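You operate a simulated robot arm through the tools that you are given. There is no shell and no other tool. Be economical: measure what you need, move in short steps, check, and stop when the job is done.

Carry out the task below with a simulated robot arm. There is one attempt and no reset: what you move stays moved.

## Task
Crimp the black hose stub with the die size printed on it.
Fine: load the press, set the die knob, shut the guard, switch on, hold the button till done; leave all as it stands.

It is judged by the outcome, as a careful person would: the job done as asked, and still so three seconds after it is handed in. It fails if anything else is knocked over, pushed out of place, dropped, spilled or broken.

## Robot
A 7-joint arm with a two-finger parallel gripper, fixed in place. Base frame: the origin is at the foot of the arm, x ahead of it, y to its left, z up. Units: mm, rad, N and s.
With the tool pointing down near the work surface it reaches from about 220 to 580 mm from the base axis. Its first joint turns from -1.152 to 1.152 rad. Payload 2.5 kg.
Tool frame: the origin (TCP) lies between the finger pads and is the grasp point; the fingertips stand 23 mm ahead of it; z points along the fingers, y is the line along which they close. The gripper opens to 94 mm. The fingers are 38 mm wide and 10 mm thick; the gripper's body (54 by 96 mm) begins 39 mm behind the TCP.
Orientation is that of the tool frame in the base frame, as a unit quaternion [x, y, z, w]. With the fingers straight down and closing along the base's y, the tool's x points along the base's -x, its y along +y and its z along -z.

## Interface
- The arm moves only by the tool nudge_tool. Its argument "rows" is a list that holds one entry, the list of rows, each a list of 6 numbers: the shift along the base's x, y, z in cm, then the turn, a rotation vector about the base's x, y, z in rad. In form: [[[dx, dy, dz, wx, wy, wz], ...]]. A call has 1 to 12 rows; each row shifts and turns the commanded pose from where the row before left it. "fingers" is the opening in per cent of the stroke, from 0 (shut) to 100 (fully open), set as the call begins (left out, the last holds). Each row takes 0.2 s and may step no farther than 50 mm and 0.15 rad from the row before; otherwise, or with a gripper value out of range, the whole call is refused. A pose out of reach is approached as far as the arm can. The call stops where the force on the tool passes 70 N (or 10 N more than at its start, if that is more) or the arm is blocked; 0.2 s more then pass. Each finger travels about 108 mm/s and halts on what it meets, pressing with about 30 N; the grip force reading is that of the motor and also rises with nothing between the fingers. The clock runs only during rows and for 0.2 s after the last one: add rows that do not move to give the fingers time. It gives the time, the measured TCP pose, the force on the tool (base axes), the opening and the grip force at its end, in the units of the frame above (readings bear some noise), with the torque about the TCP (base axes, N m) and any sound that the robot's microphone picked up, and new pictures: "show" is both (left out), scene, wrist or none.
- Cameras (640 x 400 px; columns grow to the right, rows downward): "scene" is fixed at [94.7, -394.4, 547.6]; the picture's right is [0.97, -0.26, 0.00], its down [-0.14, -0.52, -0.84] and it looks along [0.22, 0.81, -0.54] (base axes); focal length 312 px, centre (320, 200). "wrist" rides on the gripper at [86, 16, -74] in the tool frame; the picture's right is [-0.18, 0.98, 0.00], its down [-0.58, -0.11, -0.81] and it looks along [-0.79, -0.15, 0.59] (tool axes); focal length 243 px, centre (320, 200). There is no depth. A picture from a camera that has moved, and an enlarged one, comes with that camera's place and axes in the base frame and with its lens.
- close_up(camera, box): a new picture of the part [left, top, right, bottom] of that camera's present view, enlarged. The clock stands still meanwhile.
- hand_in(): hands the job in; it is judged then, once.

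Work in short steps. Places have to be worked out from the pictures, the camera data and where the tool is seen: move nearer, look again, correct. Check each grasp and each placing, and mend what went wrong. You have 120 turns and 200 pictures in all, those below and enlarged ones among them. Open the gripper and draw the arm clear of the work before you hand the job in, unless the task says otherwise; then end with one line.

The tools are called after "Request:" as a command line: name --argument value ..., lists and objects as JSON in quotes. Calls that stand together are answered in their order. nudge_tool: Moves the arm, as the interface text tells. Its arguments: {"type":"object","properties":{"rows":{"type":"array"},"fingers":{"type":"number"},"show":{"type":"string","enum":["both","scene","wrist","none"]}},"required":["rows"]} The other tools are called the same way: close_up (camera, box) takes an enlarged picture of a part of a camera's view; hand_in () hands the job in.

At the start:

```text
clock: 0.0
position: [404.7, 173.0, 298.0]
orientation: [0.0, 1.0, 0.0, 0.0]
ft_force: [-0.6, 0.5, -0.2]
ft_torque: [0.0, -0.05, 0.01]
gripper_width: 94.2
grasp_force: 0.0
```

scene: 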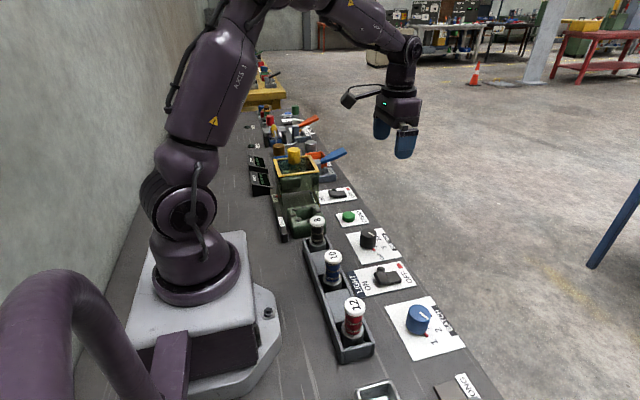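
wrist: 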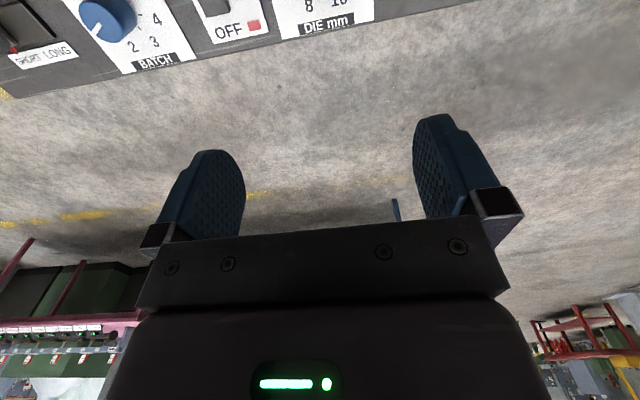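

The scene shows a bench along y with three stubs in a rack, a press, and control cards. I take enlarged views of the parts first.

Request:
close_up --camera "scene" --box '[240, 180, 400, 280]'

Request:
close_up --camera "scene" --box '[300, 220, 500, 400]'

Request:
close_up --camera "scene" --box '[230, 90, 370, 210]'

```text
4.00 times, centred on (320, 230) of scene
camera zoom: at [94.7, -394.4, 547.6], right [0.97, -0.26, 0.0], down [-0.14, -0.52, -0.84], along [0.22, 0.81, -0.54], focal length 1247 px, centre (320, 80)
```

zoom: 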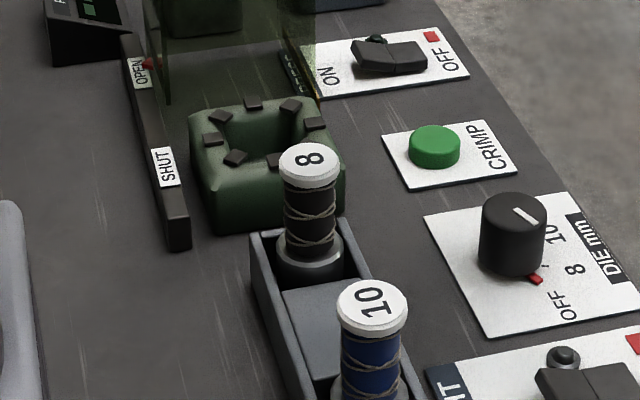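

```text
2.22 times, centred on (400, 310) of scene
camera zoom: at [94.7, -394.4, 547.6], right [0.97, -0.26, 0.0], down [-0.14, -0.52, -0.84], along [0.22, 0.81, -0.54], focal length 693 px, centre (142, -44)
```

zoom: 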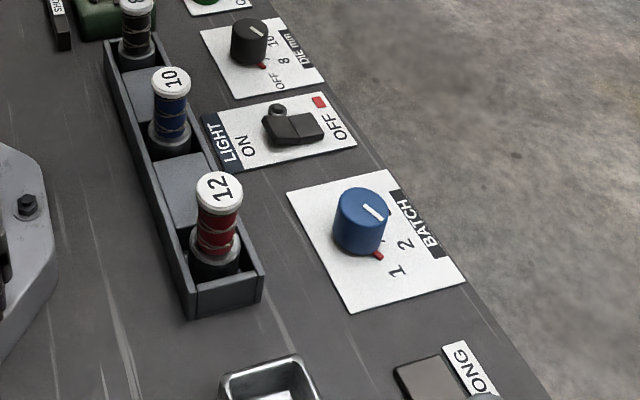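

```text
3.33 times, centred on (300, 150) of scene
camera zoom: at [94.7, -394.4, 547.6], right [0.97, -0.26, 0.0], down [-0.14, -0.52, -0.84], along [0.22, 0.81, -0.54], focal length 1039 px, centre (387, 367)
```

zoom: 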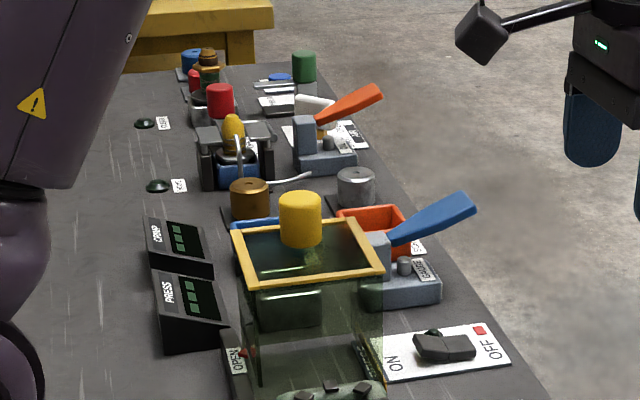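

The black stub reads 8, standing near (250,200), with the press socket near (243,299), the die knob near (381,182) and the guard knob near (246,470). I tilt the wrist camera downwards to view the working area.

Request:
nudge_tool --rows '[[[-2, 1, 2, 0, 0.15, 0], [-2, 1, 2, 0, 0.15, 0], [-2, 1, 2, 0, 0.15, 0], [-2, 1, 2, 0, 0.15, 0], [-2, 1, 2, 0, 0.15, 0], [0, 0, 0, 0, 0, 0]]]'

```text
clock: 1.4
position: [304.5, 220.1, 397.7]
orientation: [-0.001, 0.93, 0.0, -0.367]
ft_force: [-0.3, -0.2, -0.6]
ft_torque: [0.05, 0.0, 0.01]
gripper_width: 93.8
grasp_force: 0.0
camera wrist: at [293.2, 236.1, 510.9], right [0.13, 0.98, -0.13], down [0.98, -0.11, 0.19], along [0.18, -0.15, -0.97], focal length 243 px, centre (320, 200)
```

scene: 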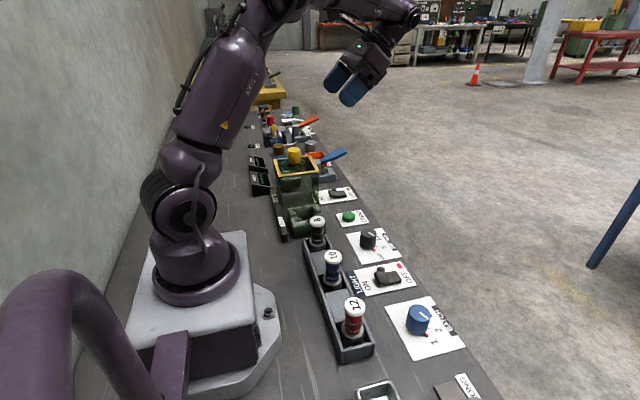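
wrist: 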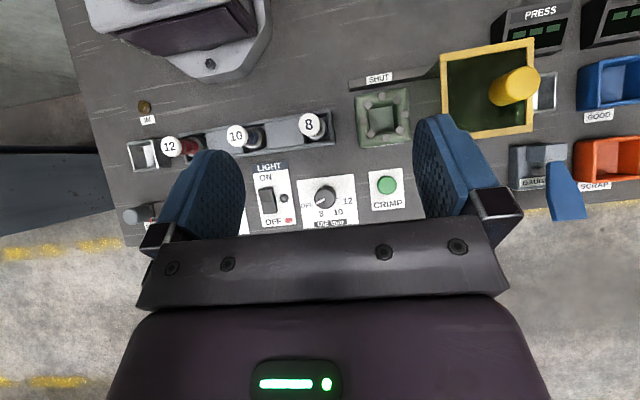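

A good overhead view. I enlarge the knob, press and guard.

Request:
close_up --camera "wrist" --box '[240, 80, 420, 240]'

Request:
close_up --camera "wrist" --box '[340, 0, 580, 150]'

```text
2.50 times, centred on (330, 160) of wrist
camera zoom: at [293.2, 236.1, 510.9], right [0.13, 0.98, -0.13], down [0.98, -0.11, 0.19], along [0.18, -0.15, -0.97], focal length 606 px, centre (295, 300)
```

zoom: 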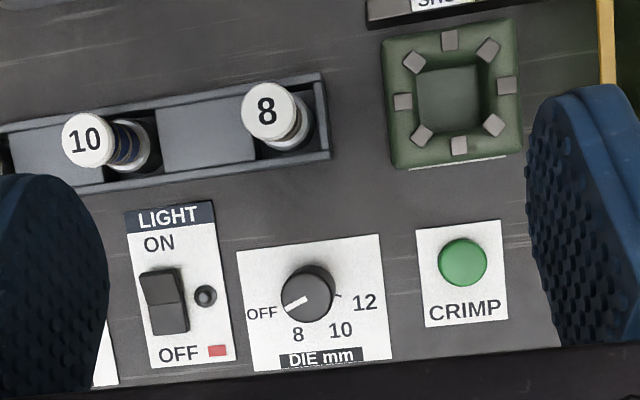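

```text
2.67 times, centred on (460, 75) of wrist
camera zoom: at [293.2, 236.1, 510.9], right [0.13, 0.98, -0.13], down [0.98, -0.11, 0.19], along [0.18, -0.15, -0.97], focal length 647 px, centre (-53, 533)
```

zoom: 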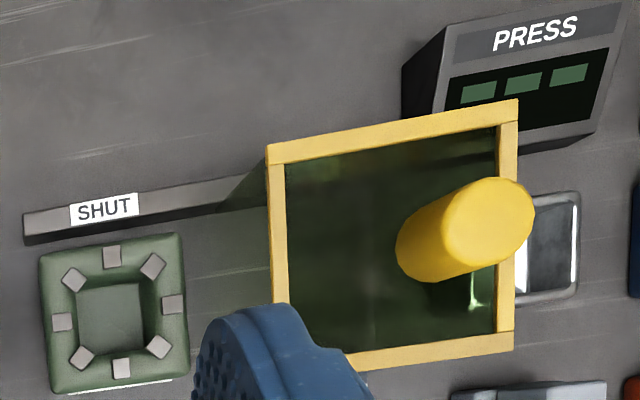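

Die options are OFF/8/10/12 with the knob at OFF. Triangulated: stub top ≈(242,173,115), socket ≈(243,294,55), guard handle top ≈(241,441,178), die knob ≈(374,174,39), CRIMP button next to it. I set the tool upright above the black stub.

Request:
nudge_tool --rows '[[[-1.25, -0.93, -3, 0, -0.15, 0], [-1.25, -0.93, -3, 0, -0.15, 0], [-1.25, -0.93, -3, 0, -0.15, 0], [-1.25, -0.93, -3, 0, -0.15, 0], [-1.25, -0.93, -3, 0, -0.15, 0], [0, 0, -4, 0, 0, 0], [0, 0, -2, 0, 0, 0], [0, 0, 0, 0, 0, 0]]]'

Request:
close_up --camera "scene" --box '[240, 150, 400, 250]'

```text
clock: 3.2
position: [243.7, 174.6, 189.2]
orientation: [0.0, 1.0, 0.0, 0.0]
ft_force: [0.4, -0.7, -0.5]
ft_torque: [-0.01, -0.04, 0.03]
gripper_width: 93.7
grasp_force: 0.0
camera wrist: at [158.0, 190.4, 262.2], right [0.18, 0.98, 0.0], down [0.58, -0.11, 0.81], along [0.79, -0.15, -0.59], focal length 243 px, centre (320, 200)
```

scene: 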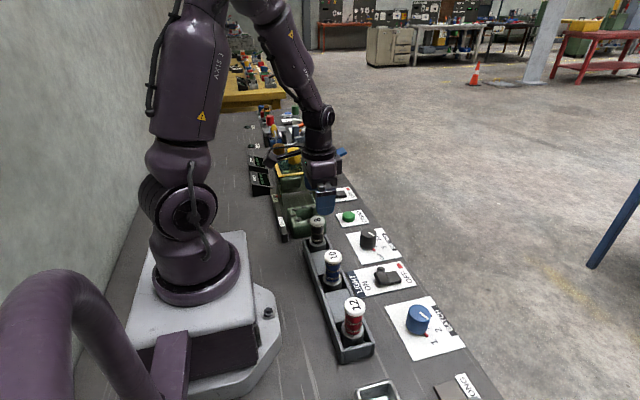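
wrist: 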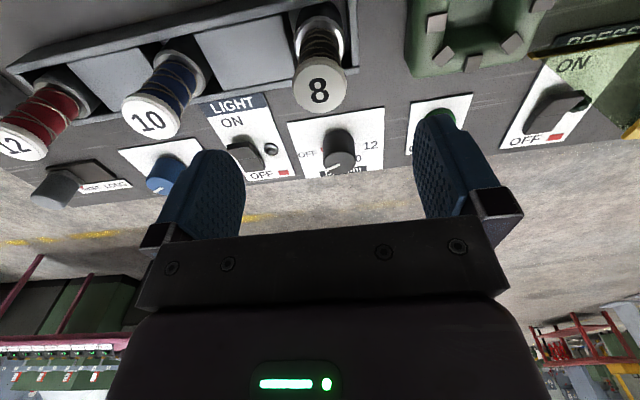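

```text
4.00 times, centred on (320, 200) of scene
camera zoom: at [94.7, -394.4, 547.6], right [0.97, -0.26, 0.0], down [-0.14, -0.52, -0.84], along [0.22, 0.81, -0.54], focal length 1247 px, centre (320, 200)
```

zoom: 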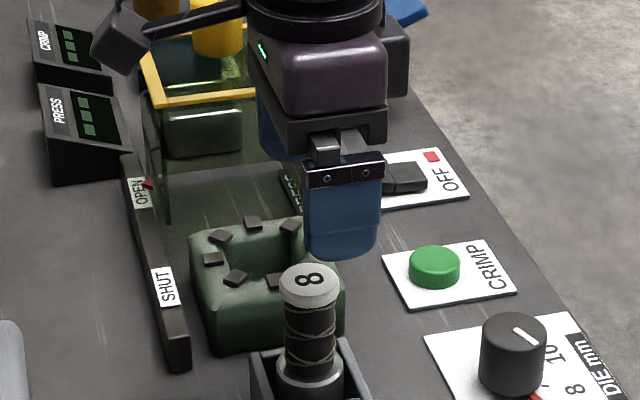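

The stub is centred under the tool within ~2 mm; hose section spans z≈75–108 under the cap. I descend to TCP z≈97 with a tiny x correction, stopping on the way to check.

Request:
nudge_tool --rows '[[[-0.2, 0, -3, 0, 0, 0], [0, 0, -3, 0, 0, 0], [0, 0, -2.2, 0, 0, 0], [0, 0, -1, 0, 0, 0], [0, 0, 0, 0, 0, 0]]]'

Request:
close_up --camera "scene" --box '[270, 190, 370, 260]'

```text
clock: 4.4
position: [241.6, 176.0, 95.0]
orientation: [0.0, 1.0, 0.0, 0.0]
ft_force: [-0.3, -0.4, 0.7]
ft_torque: [-0.03, -0.01, 0.02]
gripper_width: 94.0
grasp_force: 0.0
camera wrist: at [156.0, 192.0, 169.9], right [0.18, 0.98, 0.0], down [0.58, -0.11, 0.81], along [0.79, -0.15, -0.59], focal length 243 px, centre (320, 200)
```

scene: 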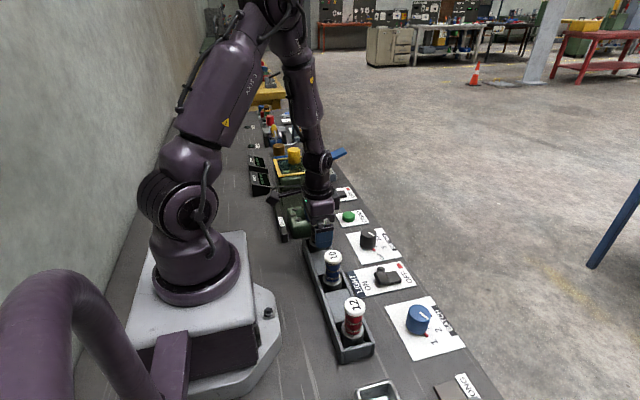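
wrist: 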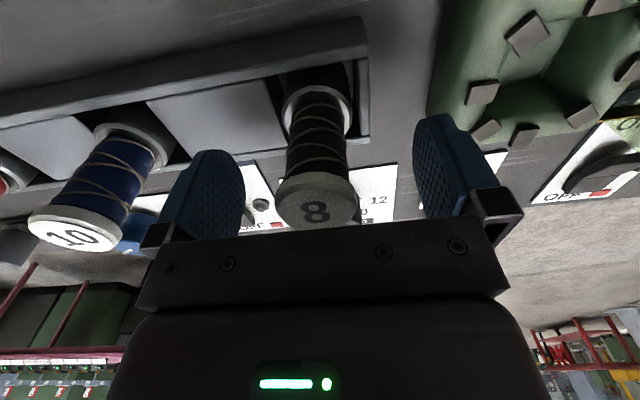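

```text
5.71 times, centred on (320, 225) of scene
camera zoom: at [94.7, -394.4, 547.6], right [0.97, -0.26, 0.0], down [-0.14, -0.52, -0.84], along [0.22, 0.81, -0.54], focal length 1781 px, centre (320, 57)
```

zoom: 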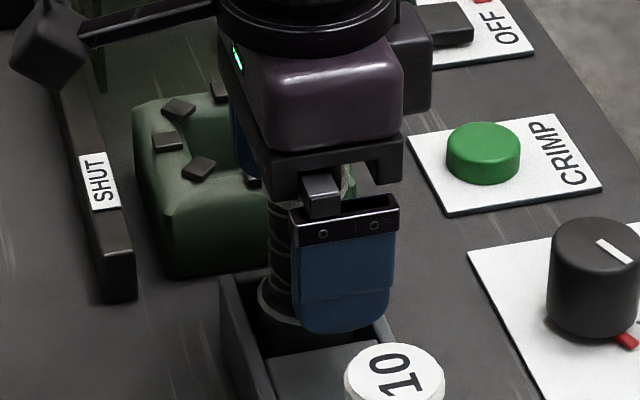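

The stub sits between the fingers, with the ferrule just below the tips. I close on it.

Request:
nudge_tool --rows '[[[0, 0, 0, 0, 0, 0], [0, 0, 0, 0, 0, 0], [0, 0, 0, 0, 0, 0], [0, 0, 0, 0, 0, 0]]]' --fingers 0 --show "wrist"

```text
clock: 5.4
position: [241.1, 176.2, 95.8]
orientation: [-0.001, 1.0, -0.001, -0.001]
ft_force: [0.2, -0.5, 0.2]
ft_torque: [0.04, -0.02, -0.04]
gripper_width: 35.0
grasp_force: 30.6
camera wrist: at [155.9, 191.9, 170.2], right [0.18, 0.98, 0.0], down [0.58, -0.11, 0.81], along [0.79, -0.15, -0.59], focal length 243 px, centre (320, 200)
```

wrist: 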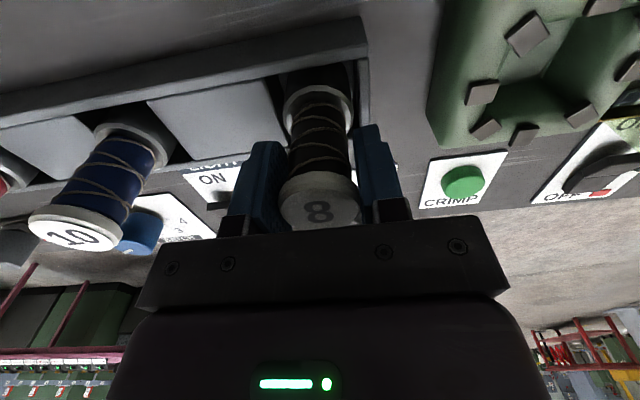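

Gripped at 35 mm on the cap. I lift gently and then look.

Request:
nudge_tool --rows '[[[0, 0, 1, 0, 0, 0], [0, 0, 1.5, 0, 0, 0], [0, 0, 2, 0, 0, 0], [0, 0, 2, 0, 0, 0], [0, 0, 2, 0, 0, 0], [0, 0, 2, 0, 0, 0], [0, 0, 0, 0, 0, 0]]]'

Request:
close_up --camera "scene" --box '[250, 150, 390, 250]'

```text
clock: 7.0
position: [242.2, 176.3, 202.0]
orientation: [0.0, 1.0, 0.0, 0.0]
ft_force: [-0.2, 0.8, -2.7]
ft_torque: [0.04, -0.02, -0.02]
gripper_width: 35.1
grasp_force: 29.6
camera wrist: at [156.7, 192.4, 275.6], right [0.18, 0.98, 0.0], down [0.58, -0.11, 0.81], along [0.79, -0.15, -0.59], focal length 243 px, centre (320, 200)
```

scene: 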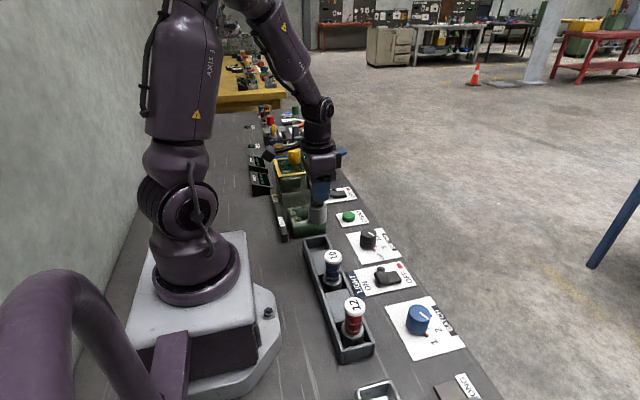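
wrist: 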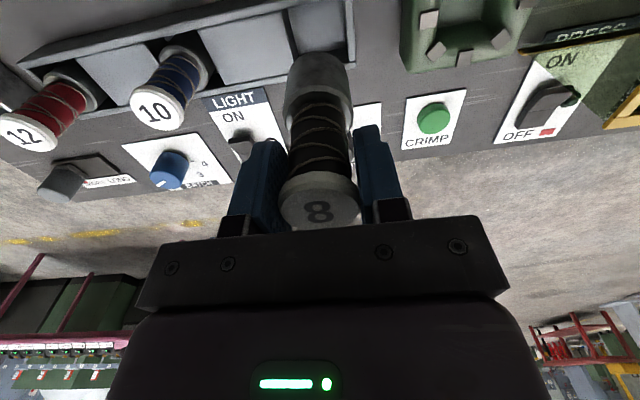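

```text
4.00 times, centred on (320, 200) of scene
camera zoom: at [94.7, -394.4, 547.6], right [0.97, -0.26, 0.0], down [-0.14, -0.52, -0.84], along [0.22, 0.81, -0.54], focal length 1247 px, centre (320, 200)
```

zoom: 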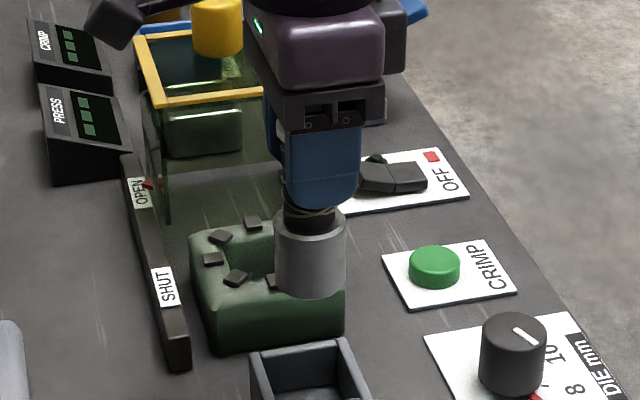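

The stub came out clean; its bottom hangs ~86 mm below the TCP. The socket centre from both views ≈(241.5,298). I carry it above and check alignment.

Request:
nudge_tool --rows '[[[0, 2, 0, 0, 0, 0], [0, 3, 0, 0, 0, 0], [0, 3, 0, 0, 0, 0], [0, 3, 0, 0, 0, 0], [0, 1, 0, 0, 0, 0], [0, 0, 0, 0, 0, 0]]]'

Request:
close_up --camera "scene" --box '[250, 150, 350, 240]'

```text
clock: 8.4
position: [240.9, 298.1, 200.7]
orientation: [-0.001, 1.0, 0.0, 0.0]
ft_force: [0.2, -0.4, -3.0]
ft_torque: [0.02, 0.0, -0.04]
gripper_width: 34.8
grasp_force: 30.5
camera wrist: at [155.5, 313.1, 275.4], right [0.18, 0.98, 0.0], down [0.58, -0.11, 0.81], along [0.79, -0.15, -0.59], focal length 243 px, centre (320, 200)
```

scene: 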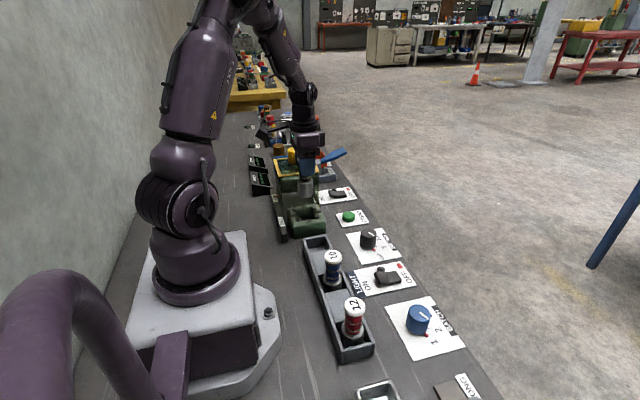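
wrist: 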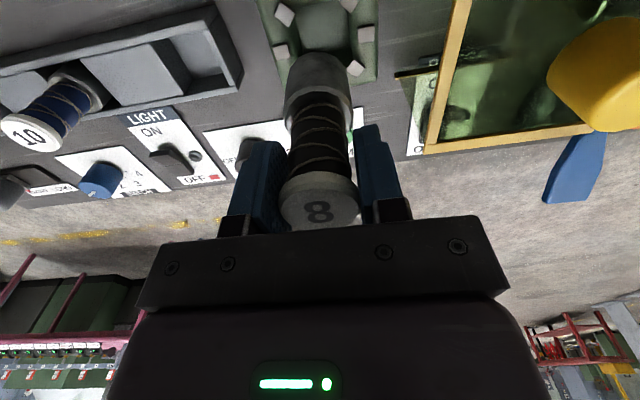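

```text
4.44 times, centred on (300, 195) of scene
camera zoom: at [94.7, -394.4, 547.6], right [0.97, -0.26, 0.0], down [-0.14, -0.52, -0.84], along [0.22, 0.81, -0.54], focal length 1386 px, centre (409, 222)
```

zoom: 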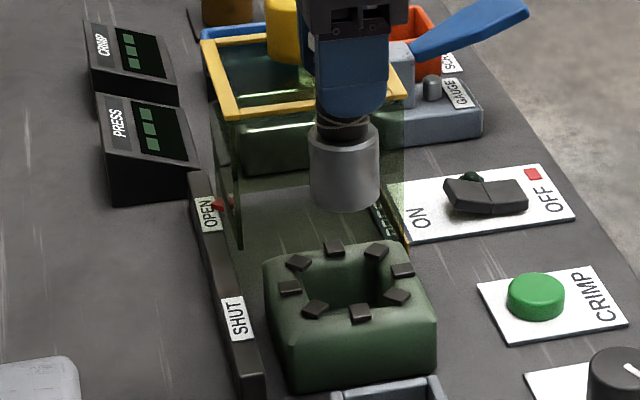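

Aligned with the ring of jaws within about 2 mm. I lower the ferrule into the socket, watching force.

Request:
nudge_tool --rows '[[[0, 0, -2, 0, 0, 0], [0, 0, -2, 0, 0, 0], [0, 0, -2, 0, 0, 0], [0, 0, -1, 0, 0, 0], [0, 0, -1, 0, 0, 0], [0, 0, 0, 0, 0, 0]]]'

Request:
close_up --camera "scene" --box '[250, 170, 350, 250]'

```text
clock: 9.8
position: [243.1, 301.0, 123.7]
orientation: [0.0, 1.0, 0.004, 0.004]
ft_force: [4.1, 12.4, 37.2]
ft_torque: [-0.12, -0.18, 0.1]
gripper_width: 34.7
grasp_force: 30.6
camera wrist: at [156.6, 315.4, 197.1], right [0.18, 0.98, 0.01], down [0.57, -0.12, 0.81], along [0.8, -0.14, -0.59], focal length 243 px, centre (320, 200)
```

scene: 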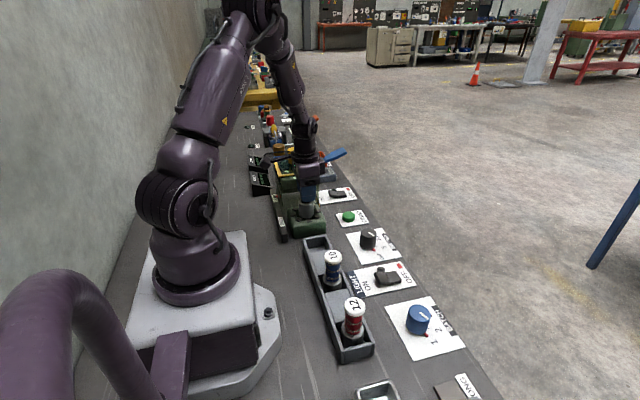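
wrist: 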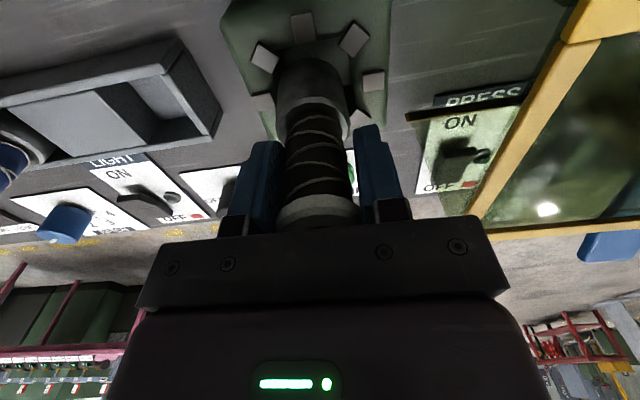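

```text
5.00 times, centred on (300, 210) of scene
camera zoom: at [94.6, -394.5, 547.5], right [0.97, -0.26, 0.0], down [-0.14, -0.52, -0.84], along [0.22, 0.81, -0.54], focal length 1559 px, centre (420, 150)
```

zoom: 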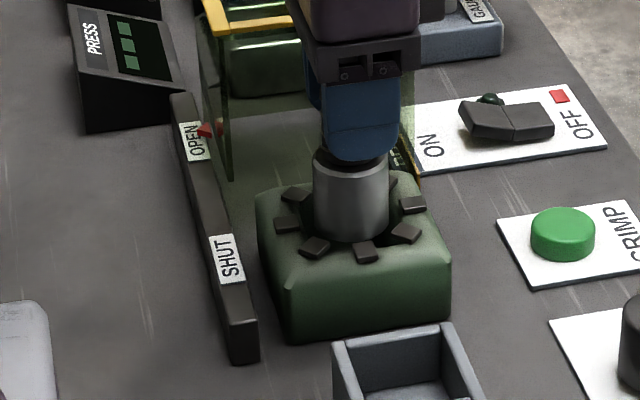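

Contact at TCP z≈124, with a +y side push suggesting the seat lies slightly +y. I look closer before doing anything.

Request:
close_up --camera "scene" --box '[285, 195, 340, 230]'

Request:
close_up --camera "wrist" --box '[220, 0, 420, 150]'

```text
11.43 times, centred on (312, 212) of scene
camera zoom: at [94.6, -394.5, 547.5], right [0.97, -0.26, 0.0], down [-0.14, -0.52, -0.84], along [0.22, 0.81, -0.54], focal length 3563 px, centre (406, 57)
```

zoom: 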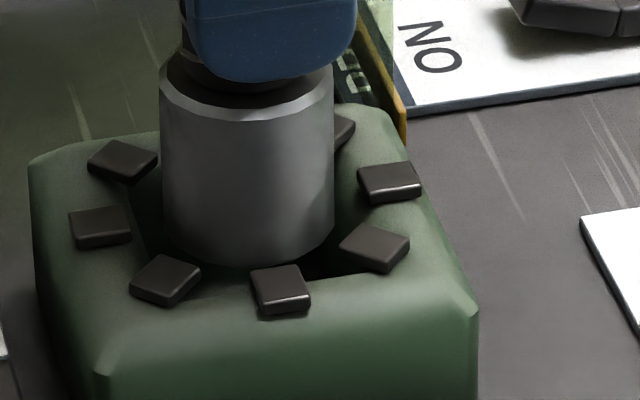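

```text
2.67 times, centred on (320, 75) of wrist
camera zoom: at [156.6, 315.4, 197.1], right [0.18, 0.98, 0.01], down [0.57, -0.12, 0.81], along [0.8, -0.14, -0.59], focal length 647 px, centre (320, 533)
```

zoom: 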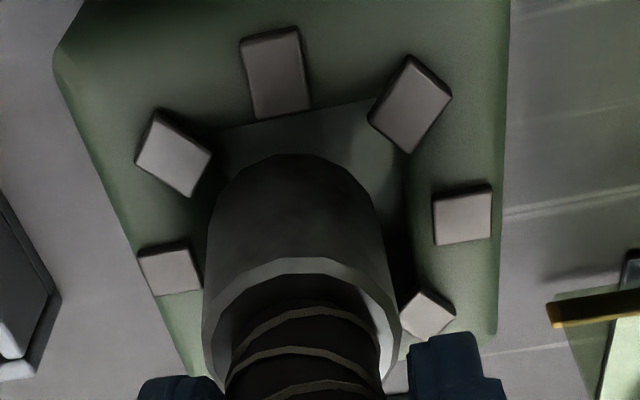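

The ferrule touches the socket's -y side, and there is spare gap on the +y side (~3 mm). I raise 12 mm, shift +y 5 mm, and check.

Request:
nudge_tool --rows '[[[0, 0, 1.2, 0, 0, 0], [0, 0.5, 0, 0, 0, 0], [0, 0, 0, 0, 0, 0], [0, 0, 0, 0, 0, 0]]]'

Request:
close_up --camera "wrist" --box '[220, 0, 420, 150]'

Request:
close_up --camera "scene" --box '[285, 190, 340, 230]'

```text
clock: 10.8
position: [240.9, 303.0, 132.4]
orientation: [0.0, 1.0, 0.001, 0.0]
ft_force: [-0.1, 0.4, -3.4]
ft_torque: [-0.03, 0.0, 0.06]
gripper_width: 34.8
grasp_force: 29.9
camera wrist: at [155.2, 317.6, 206.9], right [0.18, 0.98, 0.0], down [0.58, -0.11, 0.81], along [0.79, -0.15, -0.59], focal length 243 px, centre (320, 200)
```

scene: 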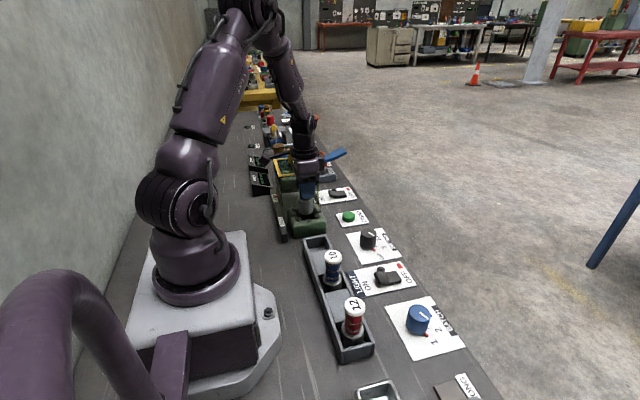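
wrist: 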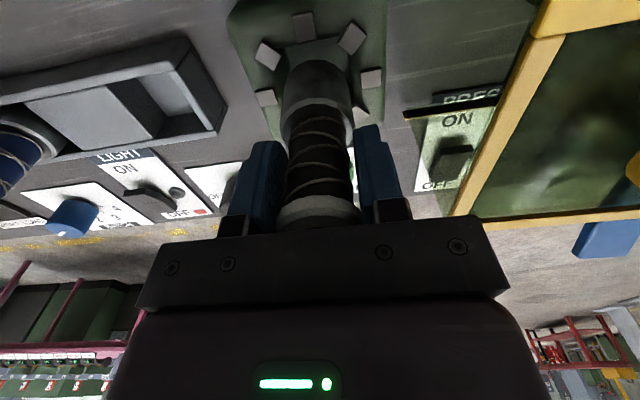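

```text
2.67 times, centred on (320, 75) of wrist
camera zoom: at [155.2, 317.6, 206.9], right [0.18, 0.98, 0.0], down [0.58, -0.11, 0.81], along [0.79, -0.15, -0.59], focal length 647 px, centre (320, 533)
```

zoom: 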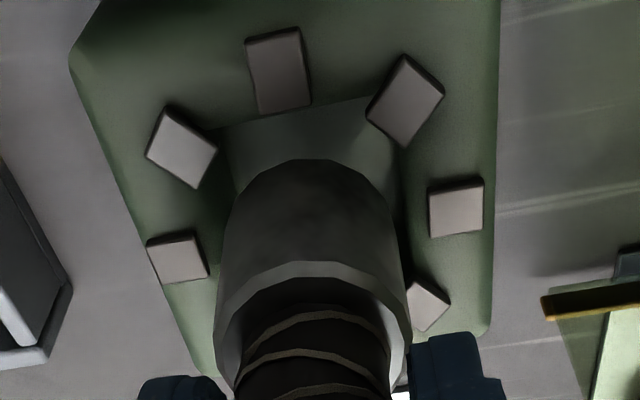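

```text
10.00 times, centred on (312, 210) of scene
camera zoom: at [94.7, -394.4, 547.6], right [0.97, -0.26, 0.0], down [-0.14, -0.52, -0.84], along [0.22, 0.81, -0.54], focal length 3117 px, centre (395, 100)
```

zoom: 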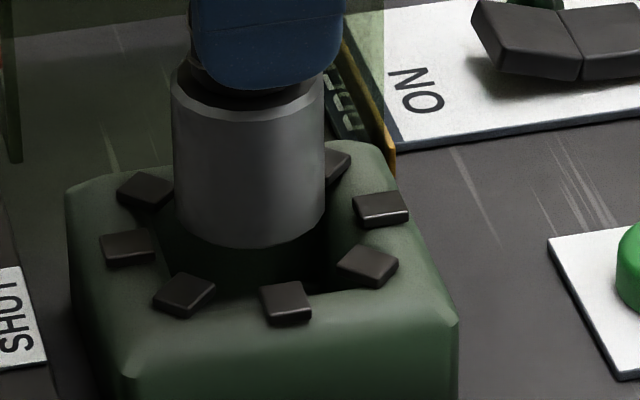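

Now the ferrule lines up with the jaw ring in y; scene shows it ~1.5 mm toward -x. I correct and lower in small steps.

Request:
nudge_tool --rows '[[[0.15, 0, -0.4, 0, 0, 0], [0, 0, -0.4, 0, 0, 0], [0, 0, -0.4, 0, 0, 0], [0, 0, -0.3, 0, 0, 0], [0, 0, 0, 0, 0, 0]]]' --show "none"

Request:
close_up --camera "wrist" --box '[220, 0, 420, 150]'

Request:
close_up --camera "scene" --box '[285, 190, 340, 230]'

```text
clock: 12.0
position: [241.9, 301.5, 116.2]
orientation: [0.0, 1.0, 0.0, 0.0]
ft_force: [-0.2, -0.3, -2.4]
ft_torque: [-0.04, 0.01, 0.05]
gripper_width: 35.5
grasp_force: 30.3
```

```text
2.67 times, centred on (320, 75) of wrist
camera zoom: at [156.7, 316.7, 191.5], right [0.18, 0.98, 0.0], down [0.58, -0.11, 0.81], along [0.79, -0.15, -0.59], focal length 647 px, centre (320, 533)
```

zoom: 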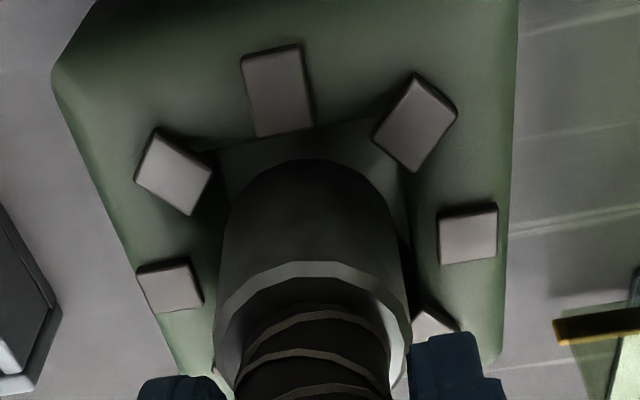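

```text
10.00 times, centred on (312, 210) of scene
camera zoom: at [94.7, -394.4, 547.6], right [0.97, -0.26, 0.0], down [-0.14, -0.52, -0.84], along [0.22, 0.81, -0.54], focal length 3117 px, centre (395, 100)
```

zoom: 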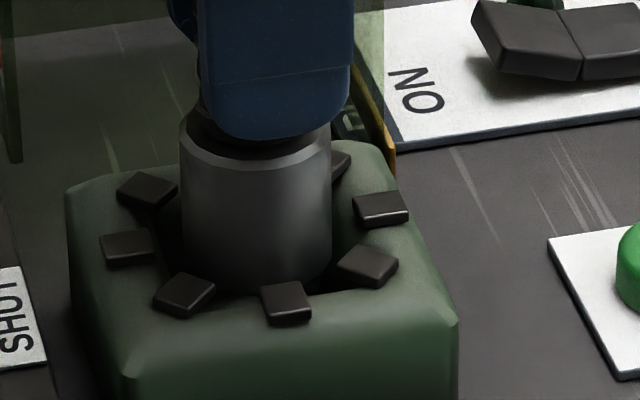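

It is now going into the hole freely with no contact. I continue down in small steps.

Request:
nudge_tool --rows '[[[0, 0, -0.4, 0, 0, 0], [0, 0, -0.4, 0, 0, 0], [0, 0, -0.4, 0, 0, 0], [0, 0, 0, 0, 0, 0]]]' --show "none"

Request:
close_up --camera "scene" --box '[285, 190, 340, 230]'

```text
clock: 13.0
position: [243.0, 302.0, 106.6]
orientation: [-0.001, 1.0, 0.0, 0.0]
ft_force: [0.8, -0.5, -2.5]
ft_torque: [0.01, -0.05, -0.01]
gripper_width: 34.8
grasp_force: 30.2
```

```text
10.00 times, centred on (312, 210) of scene
camera zoom: at [94.7, -394.4, 547.6], right [0.97, -0.26, 0.0], down [-0.14, -0.52, -0.84], along [0.22, 0.81, -0.54], focal length 3117 px, centre (395, 100)
```

zoom: 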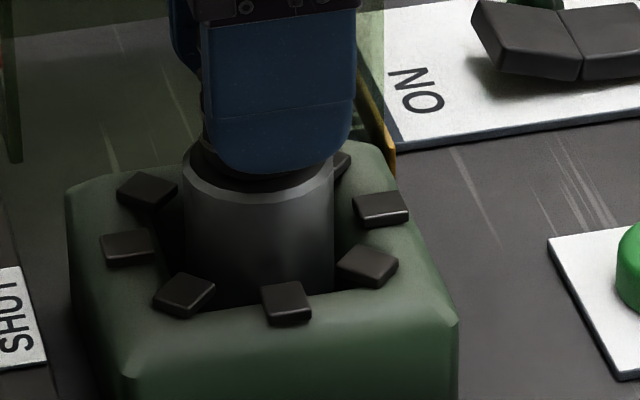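

Still free; the fingertips are 30 mm above the jaws. Continue downward till contact.

Request:
nudge_tool --rows '[[[0, 0, -0.3, 0, 0, 0], [0, 0, -0.3, 0, 0, 0], [0, 0, -0.3, 0, 0, 0], [0, 0, 0, 0, 0, 0]]]' --show "none"

```text
clock: 14.0
position: [242.6, 300.9, 96.1]
orientation: [0.0, 1.0, 0.0, 0.0]
ft_force: [-0.4, -0.3, -3.3]
ft_torque: [0.04, 0.04, 0.04]
gripper_width: 35.1
grasp_force: 30.4
```

No contact yet (only the stub's weight). Another few millimetres.

Request:
nudge_tool --rows '[[[0, 0, -0.3, 0, 0, 0], [0, 0, -0.3, 0, 0, 0], [0, 0, 0, 0, 0, 0]]]' --show "none"

Request:
close_up --camera "scene" --box '[285, 190, 340, 230]'

```text
clock: 14.8
position: [241.4, 301.1, 91.6]
orientation: [0.0, 1.0, 0.0, 0.0]
ft_force: [0.0, 0.2, -3.3]
ft_torque: [0.01, 0.04, -0.02]
gripper_width: 35.1
grasp_force: 29.8
```

```text
10.00 times, centred on (312, 210) of scene
camera zoom: at [94.7, -394.4, 547.6], right [0.97, -0.26, 0.0], down [-0.14, -0.52, -0.84], along [0.22, 0.81, -0.54], focal length 3117 px, centre (395, 100)
```

zoom: 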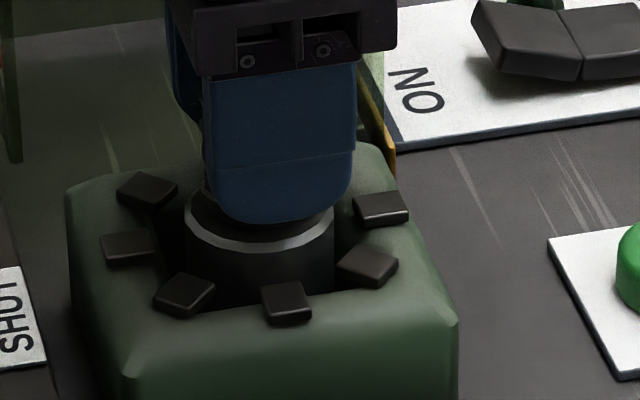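

Fingertips are at z≈68, ferrule nearly flush. I keep lowering slowly.

Request:
nudge_tool --rows '[[[0, 0, -0.2, 0, 0, 0], [0, 0, -0.2, 0, 0, 0], [0, 0, -0.1, 0, 0, 0], [0, 0, 0, 0, 0, 0]]]' --show "none"

```text
clock: 15.8
position: [243.3, 301.9, 87.1]
orientation: [-0.001, 1.0, 0.001, 0.0]
ft_force: [0.3, -0.5, -3.7]
ft_torque: [-0.02, 0.01, -0.01]
gripper_width: 34.9
grasp_force: 29.8
```

Request:
nudge_tool --rows '[[[0, 0, -0.2, 0, 0, 0], [0, 0, -0.2, 0, 0, 0], [0, 0, 0, 0, 0, 0]]]' --show "wrist"

Request:
close_up --camera "scene" --box '[285, 190, 340, 230]'

```text
clock: 16.6
position: [244.2, 303.0, 84.0]
orientation: [0.0, 1.0, 0.002, 0.002]
ft_force: [-3.1, -5.8, 38.7]
ft_torque: [0.13, -0.02, 0.02]
gripper_width: 35.1
grasp_force: 29.9
camera wrist: at [158.4, 317.9, 157.7], right [0.18, 0.98, 0.0], down [0.58, -0.11, 0.81], along [0.8, -0.15, -0.59], focal length 243 px, centre (320, 200)
```

wrist: 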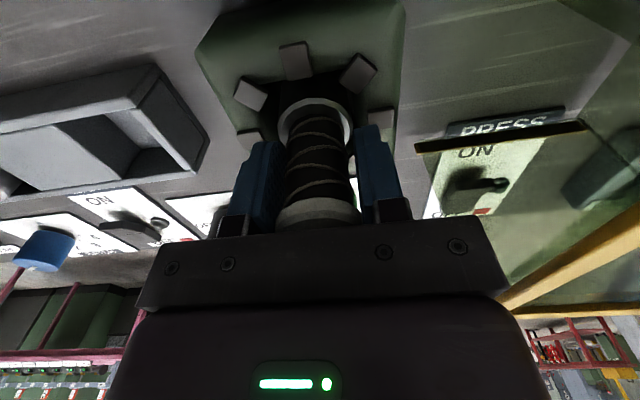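

```text
10.00 times, centred on (312, 210) of scene
camera zoom: at [94.6, -394.5, 547.5], right [0.97, -0.26, 0.0], down [-0.14, -0.52, -0.84], along [0.22, 0.81, -0.54], focal length 3117 px, centre (395, 100)
```

zoom: 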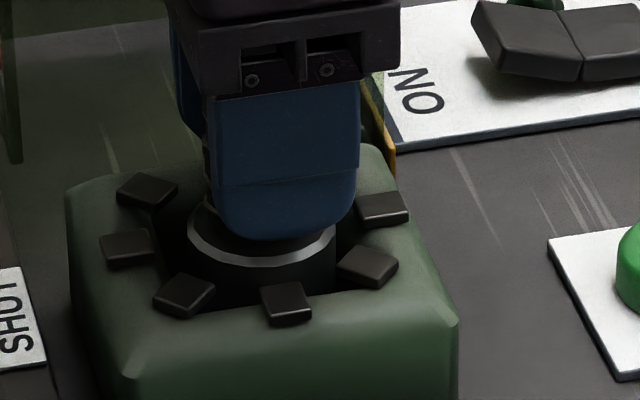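

It bottomed out (38 N) at TCP z≈84. I relieve 2 mm and open the fingers partly.

Request:
nudge_tool --rows '[[[0, 0, 0.3, 0, 0, 0], [0, 0, 0, 0, 0, 0]]]' --show "none"

Request:
nudge_tool --rows '[[[0, 0, 0, 0, 0, 0], [0, 0, 0, 0, 0, 0], [0, 0, 0, 0, 0, 0]]]' --fingers 65 --show "wrist"

Request:
close_up --camera "scene" --box '[285, 190, 340, 230]'

```text
clock: 17.2
position: [242.0, 299.8, 84.0]
orientation: [0.0, 1.0, -0.002, 0.0]
ft_force: [3.6, 1.1, 0.6]
ft_torque: [0.15, -0.22, -0.05]
gripper_width: 34.9
grasp_force: 30.0
```

```text
clock: 18.0
position: [241.9, 300.5, 84.5]
orientation: [0.0, 1.0, 0.0, 0.0]
ft_force: [-0.2, 0.0, 0.4]
ft_torque: [0.05, 0.0, 0.0]
gripper_width: 61.2
grasp_force: 0.1
camera wrist: at [157.3, 317.1, 158.9], right [0.18, 0.98, 0.0], down [0.58, -0.11, 0.81], along [0.79, -0.15, -0.59], focal length 243 px, centre (320, 200)
```

wrist: 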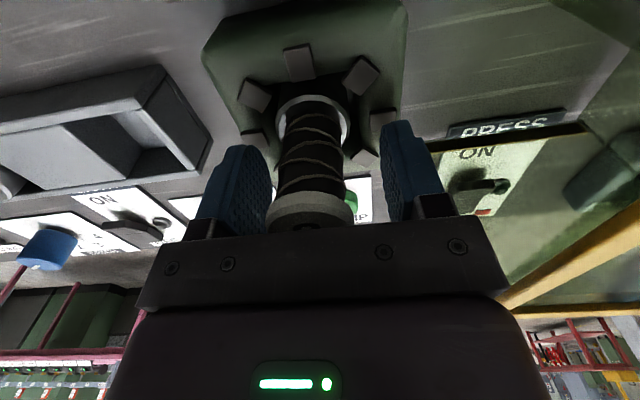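

```text
10.00 times, centred on (312, 210) of scene
camera zoom: at [94.7, -394.4, 547.6], right [0.97, -0.26, 0.0], down [-0.14, -0.52, -0.84], along [0.22, 0.81, -0.54], focal length 3117 px, centre (395, 100)
```

zoom: 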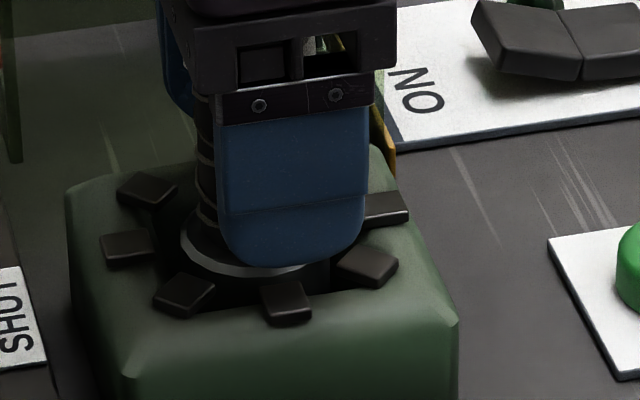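

Released; it stands in the socket. I raise straight up to inspect it.

Request:
nudge_tool --rows '[[[0, 0, 2, 0, 0, 0], [0, 0, 3, 0, 0, 0], [0, 0, 4, 0, 0, 0], [0, 0, 4, 0, 0, 0], [0, 0, 0, 0, 0, 0]]]' --show "wrist"

Request:
close_up --camera "scene" --box '[265, 170, 345, 240]'

```text
clock: 19.2
position: [241.7, 304.6, 214.6]
orientation: [0.0, 1.0, 0.0, -0.001]
ft_force: [0.4, -0.2, -0.3]
ft_torque: [0.01, 0.01, -0.01]
gripper_width: 61.1
grasp_force: 0.0
camera wrist: at [156.3, 319.7, 288.1], right [0.18, 0.98, 0.0], down [0.58, -0.11, 0.81], along [0.79, -0.15, -0.59], focal length 243 px, centre (320, 200)
```

wrist: 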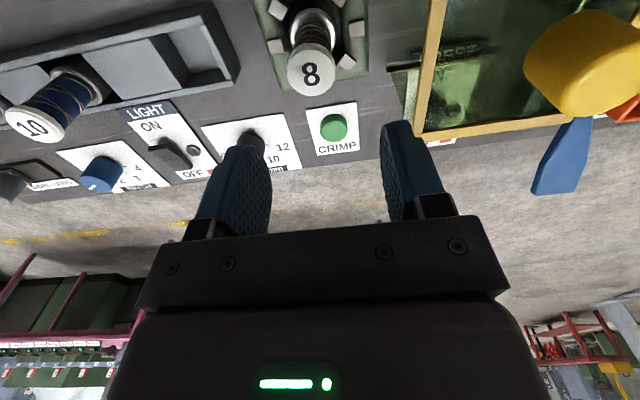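

```text
5.71 times, centred on (305, 205) of scene
camera zoom: at [94.7, -394.4, 547.6], right [0.97, -0.26, 0.0], down [-0.14, -0.52, -0.84], along [0.22, 0.81, -0.54], focal length 1781 px, centre (406, 171)
```

zoom: 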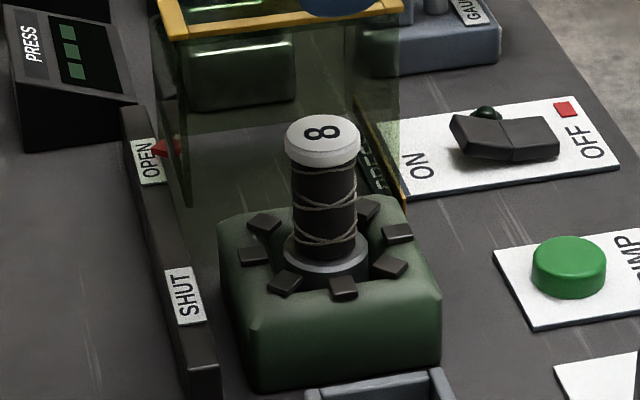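

Stub is well seated and upright. Next the die knob at ≈(374,174): I move above it and look.

Request:
nudge_tool --rows '[[[3.3, -3.2, 0, 0, 0, 0], [3.3, -3.2, 0, 0, 0, 0], [3.3, -3.2, 0, 0, 0, 0], [3.3, -3.2, 0, 0, 0, 0], [0, 0, -4, 0, 0, 0], [0, 0, -4, 0, 0, 0], [0, 0, 0, 0, 0, 0]]]' --show "wrist"

Request:
close_up --camera "scene" --box '[320, 190, 440, 280]'

Request:
close_up --camera "wrist" --box '[220, 0, 420, 150]'

```text
clock: 20.8
position: [374.4, 174.0, 134.6]
orientation: [0.001, 1.0, 0.0, 0.0]
ft_force: [0.9, 0.3, 0.0]
ft_torque: [0.02, -0.02, -0.02]
gripper_width: 61.2
grasp_force: 0.0
camera wrist: at [289.0, 190.1, 207.8], right [0.18, 0.98, 0.0], down [0.58, -0.11, 0.81], along [0.79, -0.15, -0.59], focal length 243 px, centre (320, 200)
```

wrist: 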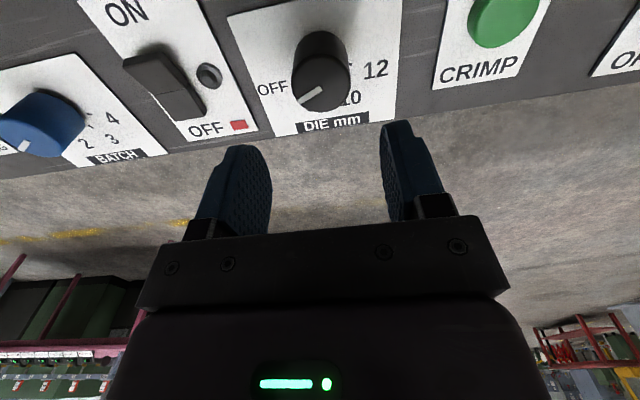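

```text
4.44 times, centred on (380, 235) of scene
camera zoom: at [94.7, -394.4, 547.6], right [0.97, -0.26, 0.0], down [-0.14, -0.52, -0.84], along [0.22, 0.81, -0.54], focal length 1386 px, centre (53, 44)
```

zoom: 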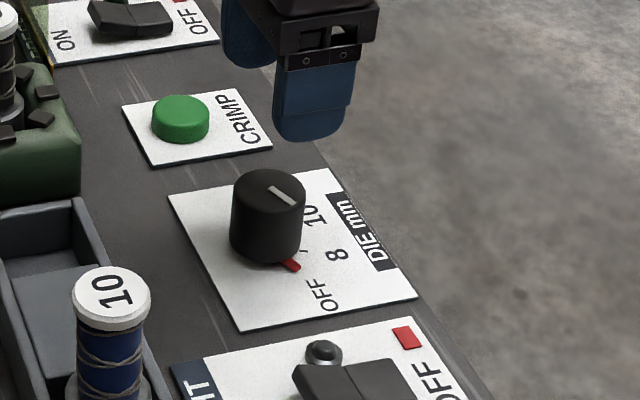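

```text
2.67 times, centred on (320, 75) of wrist
camera zoom: at [289.0, 190.1, 207.8], right [0.18, 0.98, 0.0], down [0.58, -0.11, 0.81], along [0.79, -0.15, -0.59], focal length 647 px, centre (320, 533)
```

zoom: 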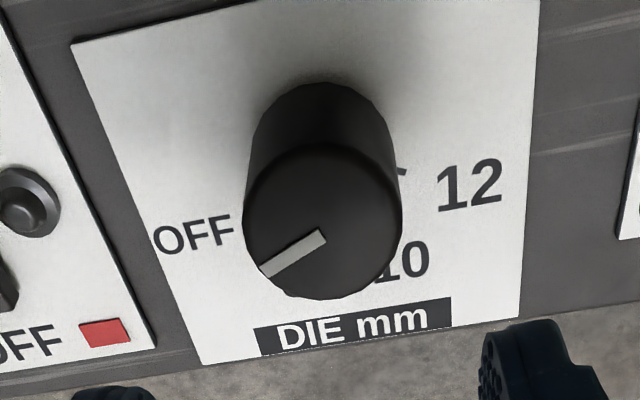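

Knob axis ≈(375.5,175.8), top z≈39, diameter ≈42; it points to OFF and 8 is +45° about z. I descend to TCP z≈40 around it.

Request:
nudge_tool --rows '[[[0.1, 0.18, -3, 0, 0, 0], [0, 0, -3, 0, 0, 0], [0, 0, -2, 0, 0, 0], [0, 0, -1.45, 0, 0, 0], [0, 0, 0, 0, 0, 0]]]' --fingers 70 --show "wrist"

Request:
close_up --camera "scene" --box '[320, 190, 440, 280]'

```text
clock: 22.0
position: [375.4, 174.6, 40.3]
orientation: [0.0, 1.0, -0.001, 0.0]
ft_force: [0.3, 0.1, 0.2]
ft_torque: [0.01, -0.01, 0.0]
gripper_width: 65.8
grasp_force: 0.0
camera wrist: at [289.7, 190.5, 114.9], right [0.18, 0.98, 0.0], down [0.58, -0.11, 0.81], along [0.79, -0.15, -0.59], focal length 243 px, centre (320, 200)
```

wrist: 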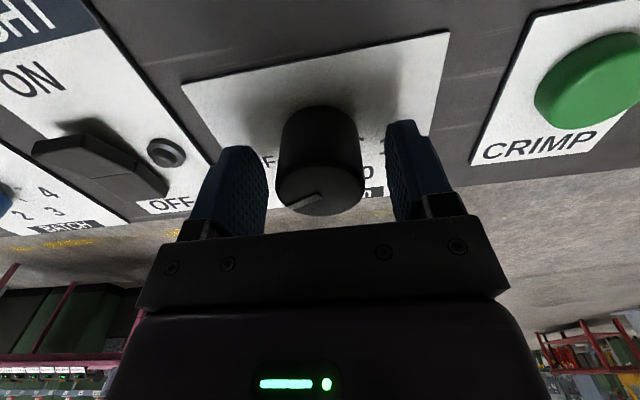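

```text
4.44 times, centred on (380, 235) of scene
camera zoom: at [94.7, -394.4, 547.6], right [0.97, -0.26, 0.0], down [-0.14, -0.52, -0.84], along [0.22, 0.81, -0.54], focal length 1386 px, centre (53, 44)
```

zoom: 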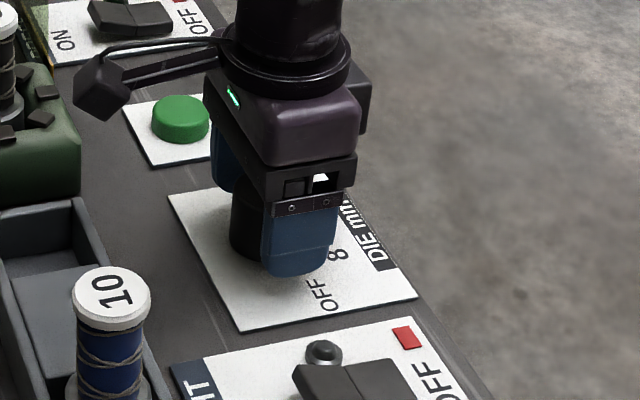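

Combining both wrist rays, the knob top is at z≈48 and x≈372, so I shift x −3.5 mm, y −1.5 mm, and close gently on it.

Request:
nudge_tool --rows '[[[-0.35, -0.1, 0, 0, 0, 0], [0, 0, 0, 0, 0, 0]]]' --show "none"

Request:
nudge_tool --rows '[[[0, 0, 0, 0, 0, 0], [0, 0, 0, 0, 0, 0], [0, 0, 0, 0, 0, 0]]]' --fingers 0 --show "wrist"

```text
clock: 22.6
position: [372.4, 173.2, 42.2]
orientation: [-0.001, 1.0, 0.0, 0.001]
ft_force: [-0.8, 0.0, -0.3]
ft_torque: [0.0, 0.01, 0.02]
gripper_width: 65.9
grasp_force: 0.1
```

```text
clock: 23.4
position: [371.0, 175.2, 42.2]
orientation: [-0.001, 1.0, 0.0, 0.001]
ft_force: [1.8, 11.2, -4.8]
ft_torque: [-0.63, -0.58, 0.01]
gripper_width: 41.3
grasp_force: 45.3
camera wrist: at [286.0, 190.2, 115.2], right [0.18, 0.98, 0.0], down [0.58, -0.11, 0.81], along [0.79, -0.15, -0.59], focal length 243 px, centre (320, 200)
```

wrist: 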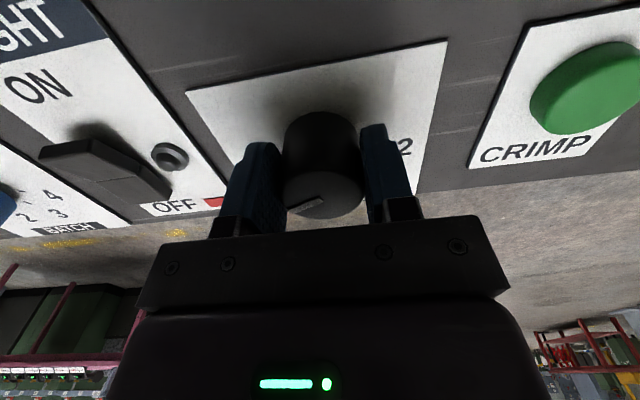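

Gripped at 41 mm; a +11 N side load says the knob is ~2 mm further +y. I relieve that and turn +0.785 rad about z.

Request:
nudge_tool --rows '[[[0, 0.2, 0, 0, 0, 0], [0, 0, 0, 0, 0, 0.131], [0, 0, 0, 0, 0, 0.131], [0, 0, 0, 0, 0, 0.131], [0, 0, 0, 0, 0, 0.131], [0, 0, 0, 0, 0, 0.131], [0, 0, 0, 0, 0, 0.131], [0, 0, 0, 0, 0, 0]]]' --show "wrist"

Request:
close_up --camera "scene" --box '[320, 190, 440, 280]'

```text
clock: 25.2
position: [373.3, 172.3, 40.6]
orientation: [-0.382, 0.924, -0.002, 0.0]
ft_force: [2.4, -27.2, 20.2]
ft_torque: [0.83, 0.19, -0.03]
gripper_width: 41.2
grasp_force: 44.6
camera wrist: at [301.2, 123.0, 114.4], right [-0.56, 0.83, -0.01], down [0.49, 0.34, 0.81], along [0.67, 0.45, -0.59], focal length 243 px, centre (320, 200)
```

wrist: 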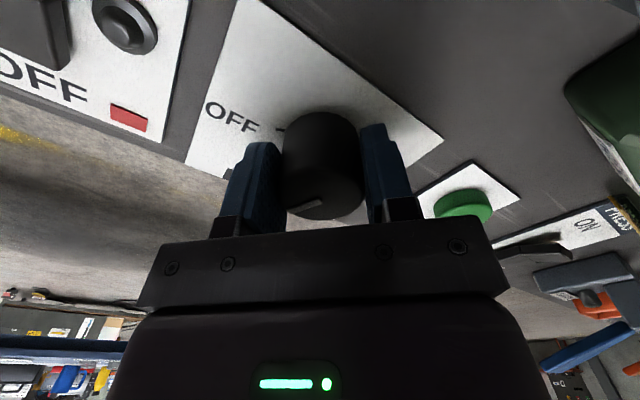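

```text
4.44 times, centred on (380, 235) of scene
camera zoom: at [94.6, -394.4, 547.6], right [0.97, -0.26, 0.0], down [-0.14, -0.52, -0.84], along [0.22, 0.81, -0.54], focal length 1386 px, centre (53, 44)
```

zoom: 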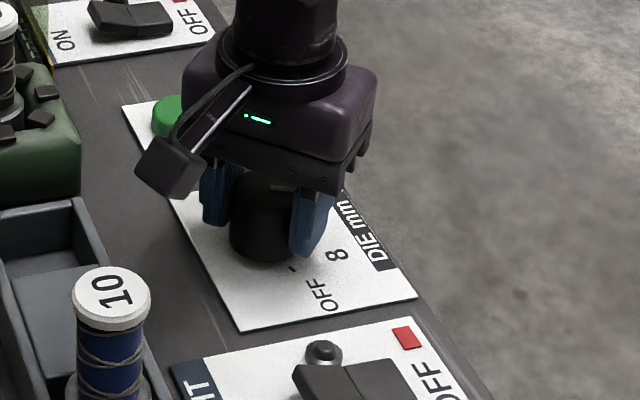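

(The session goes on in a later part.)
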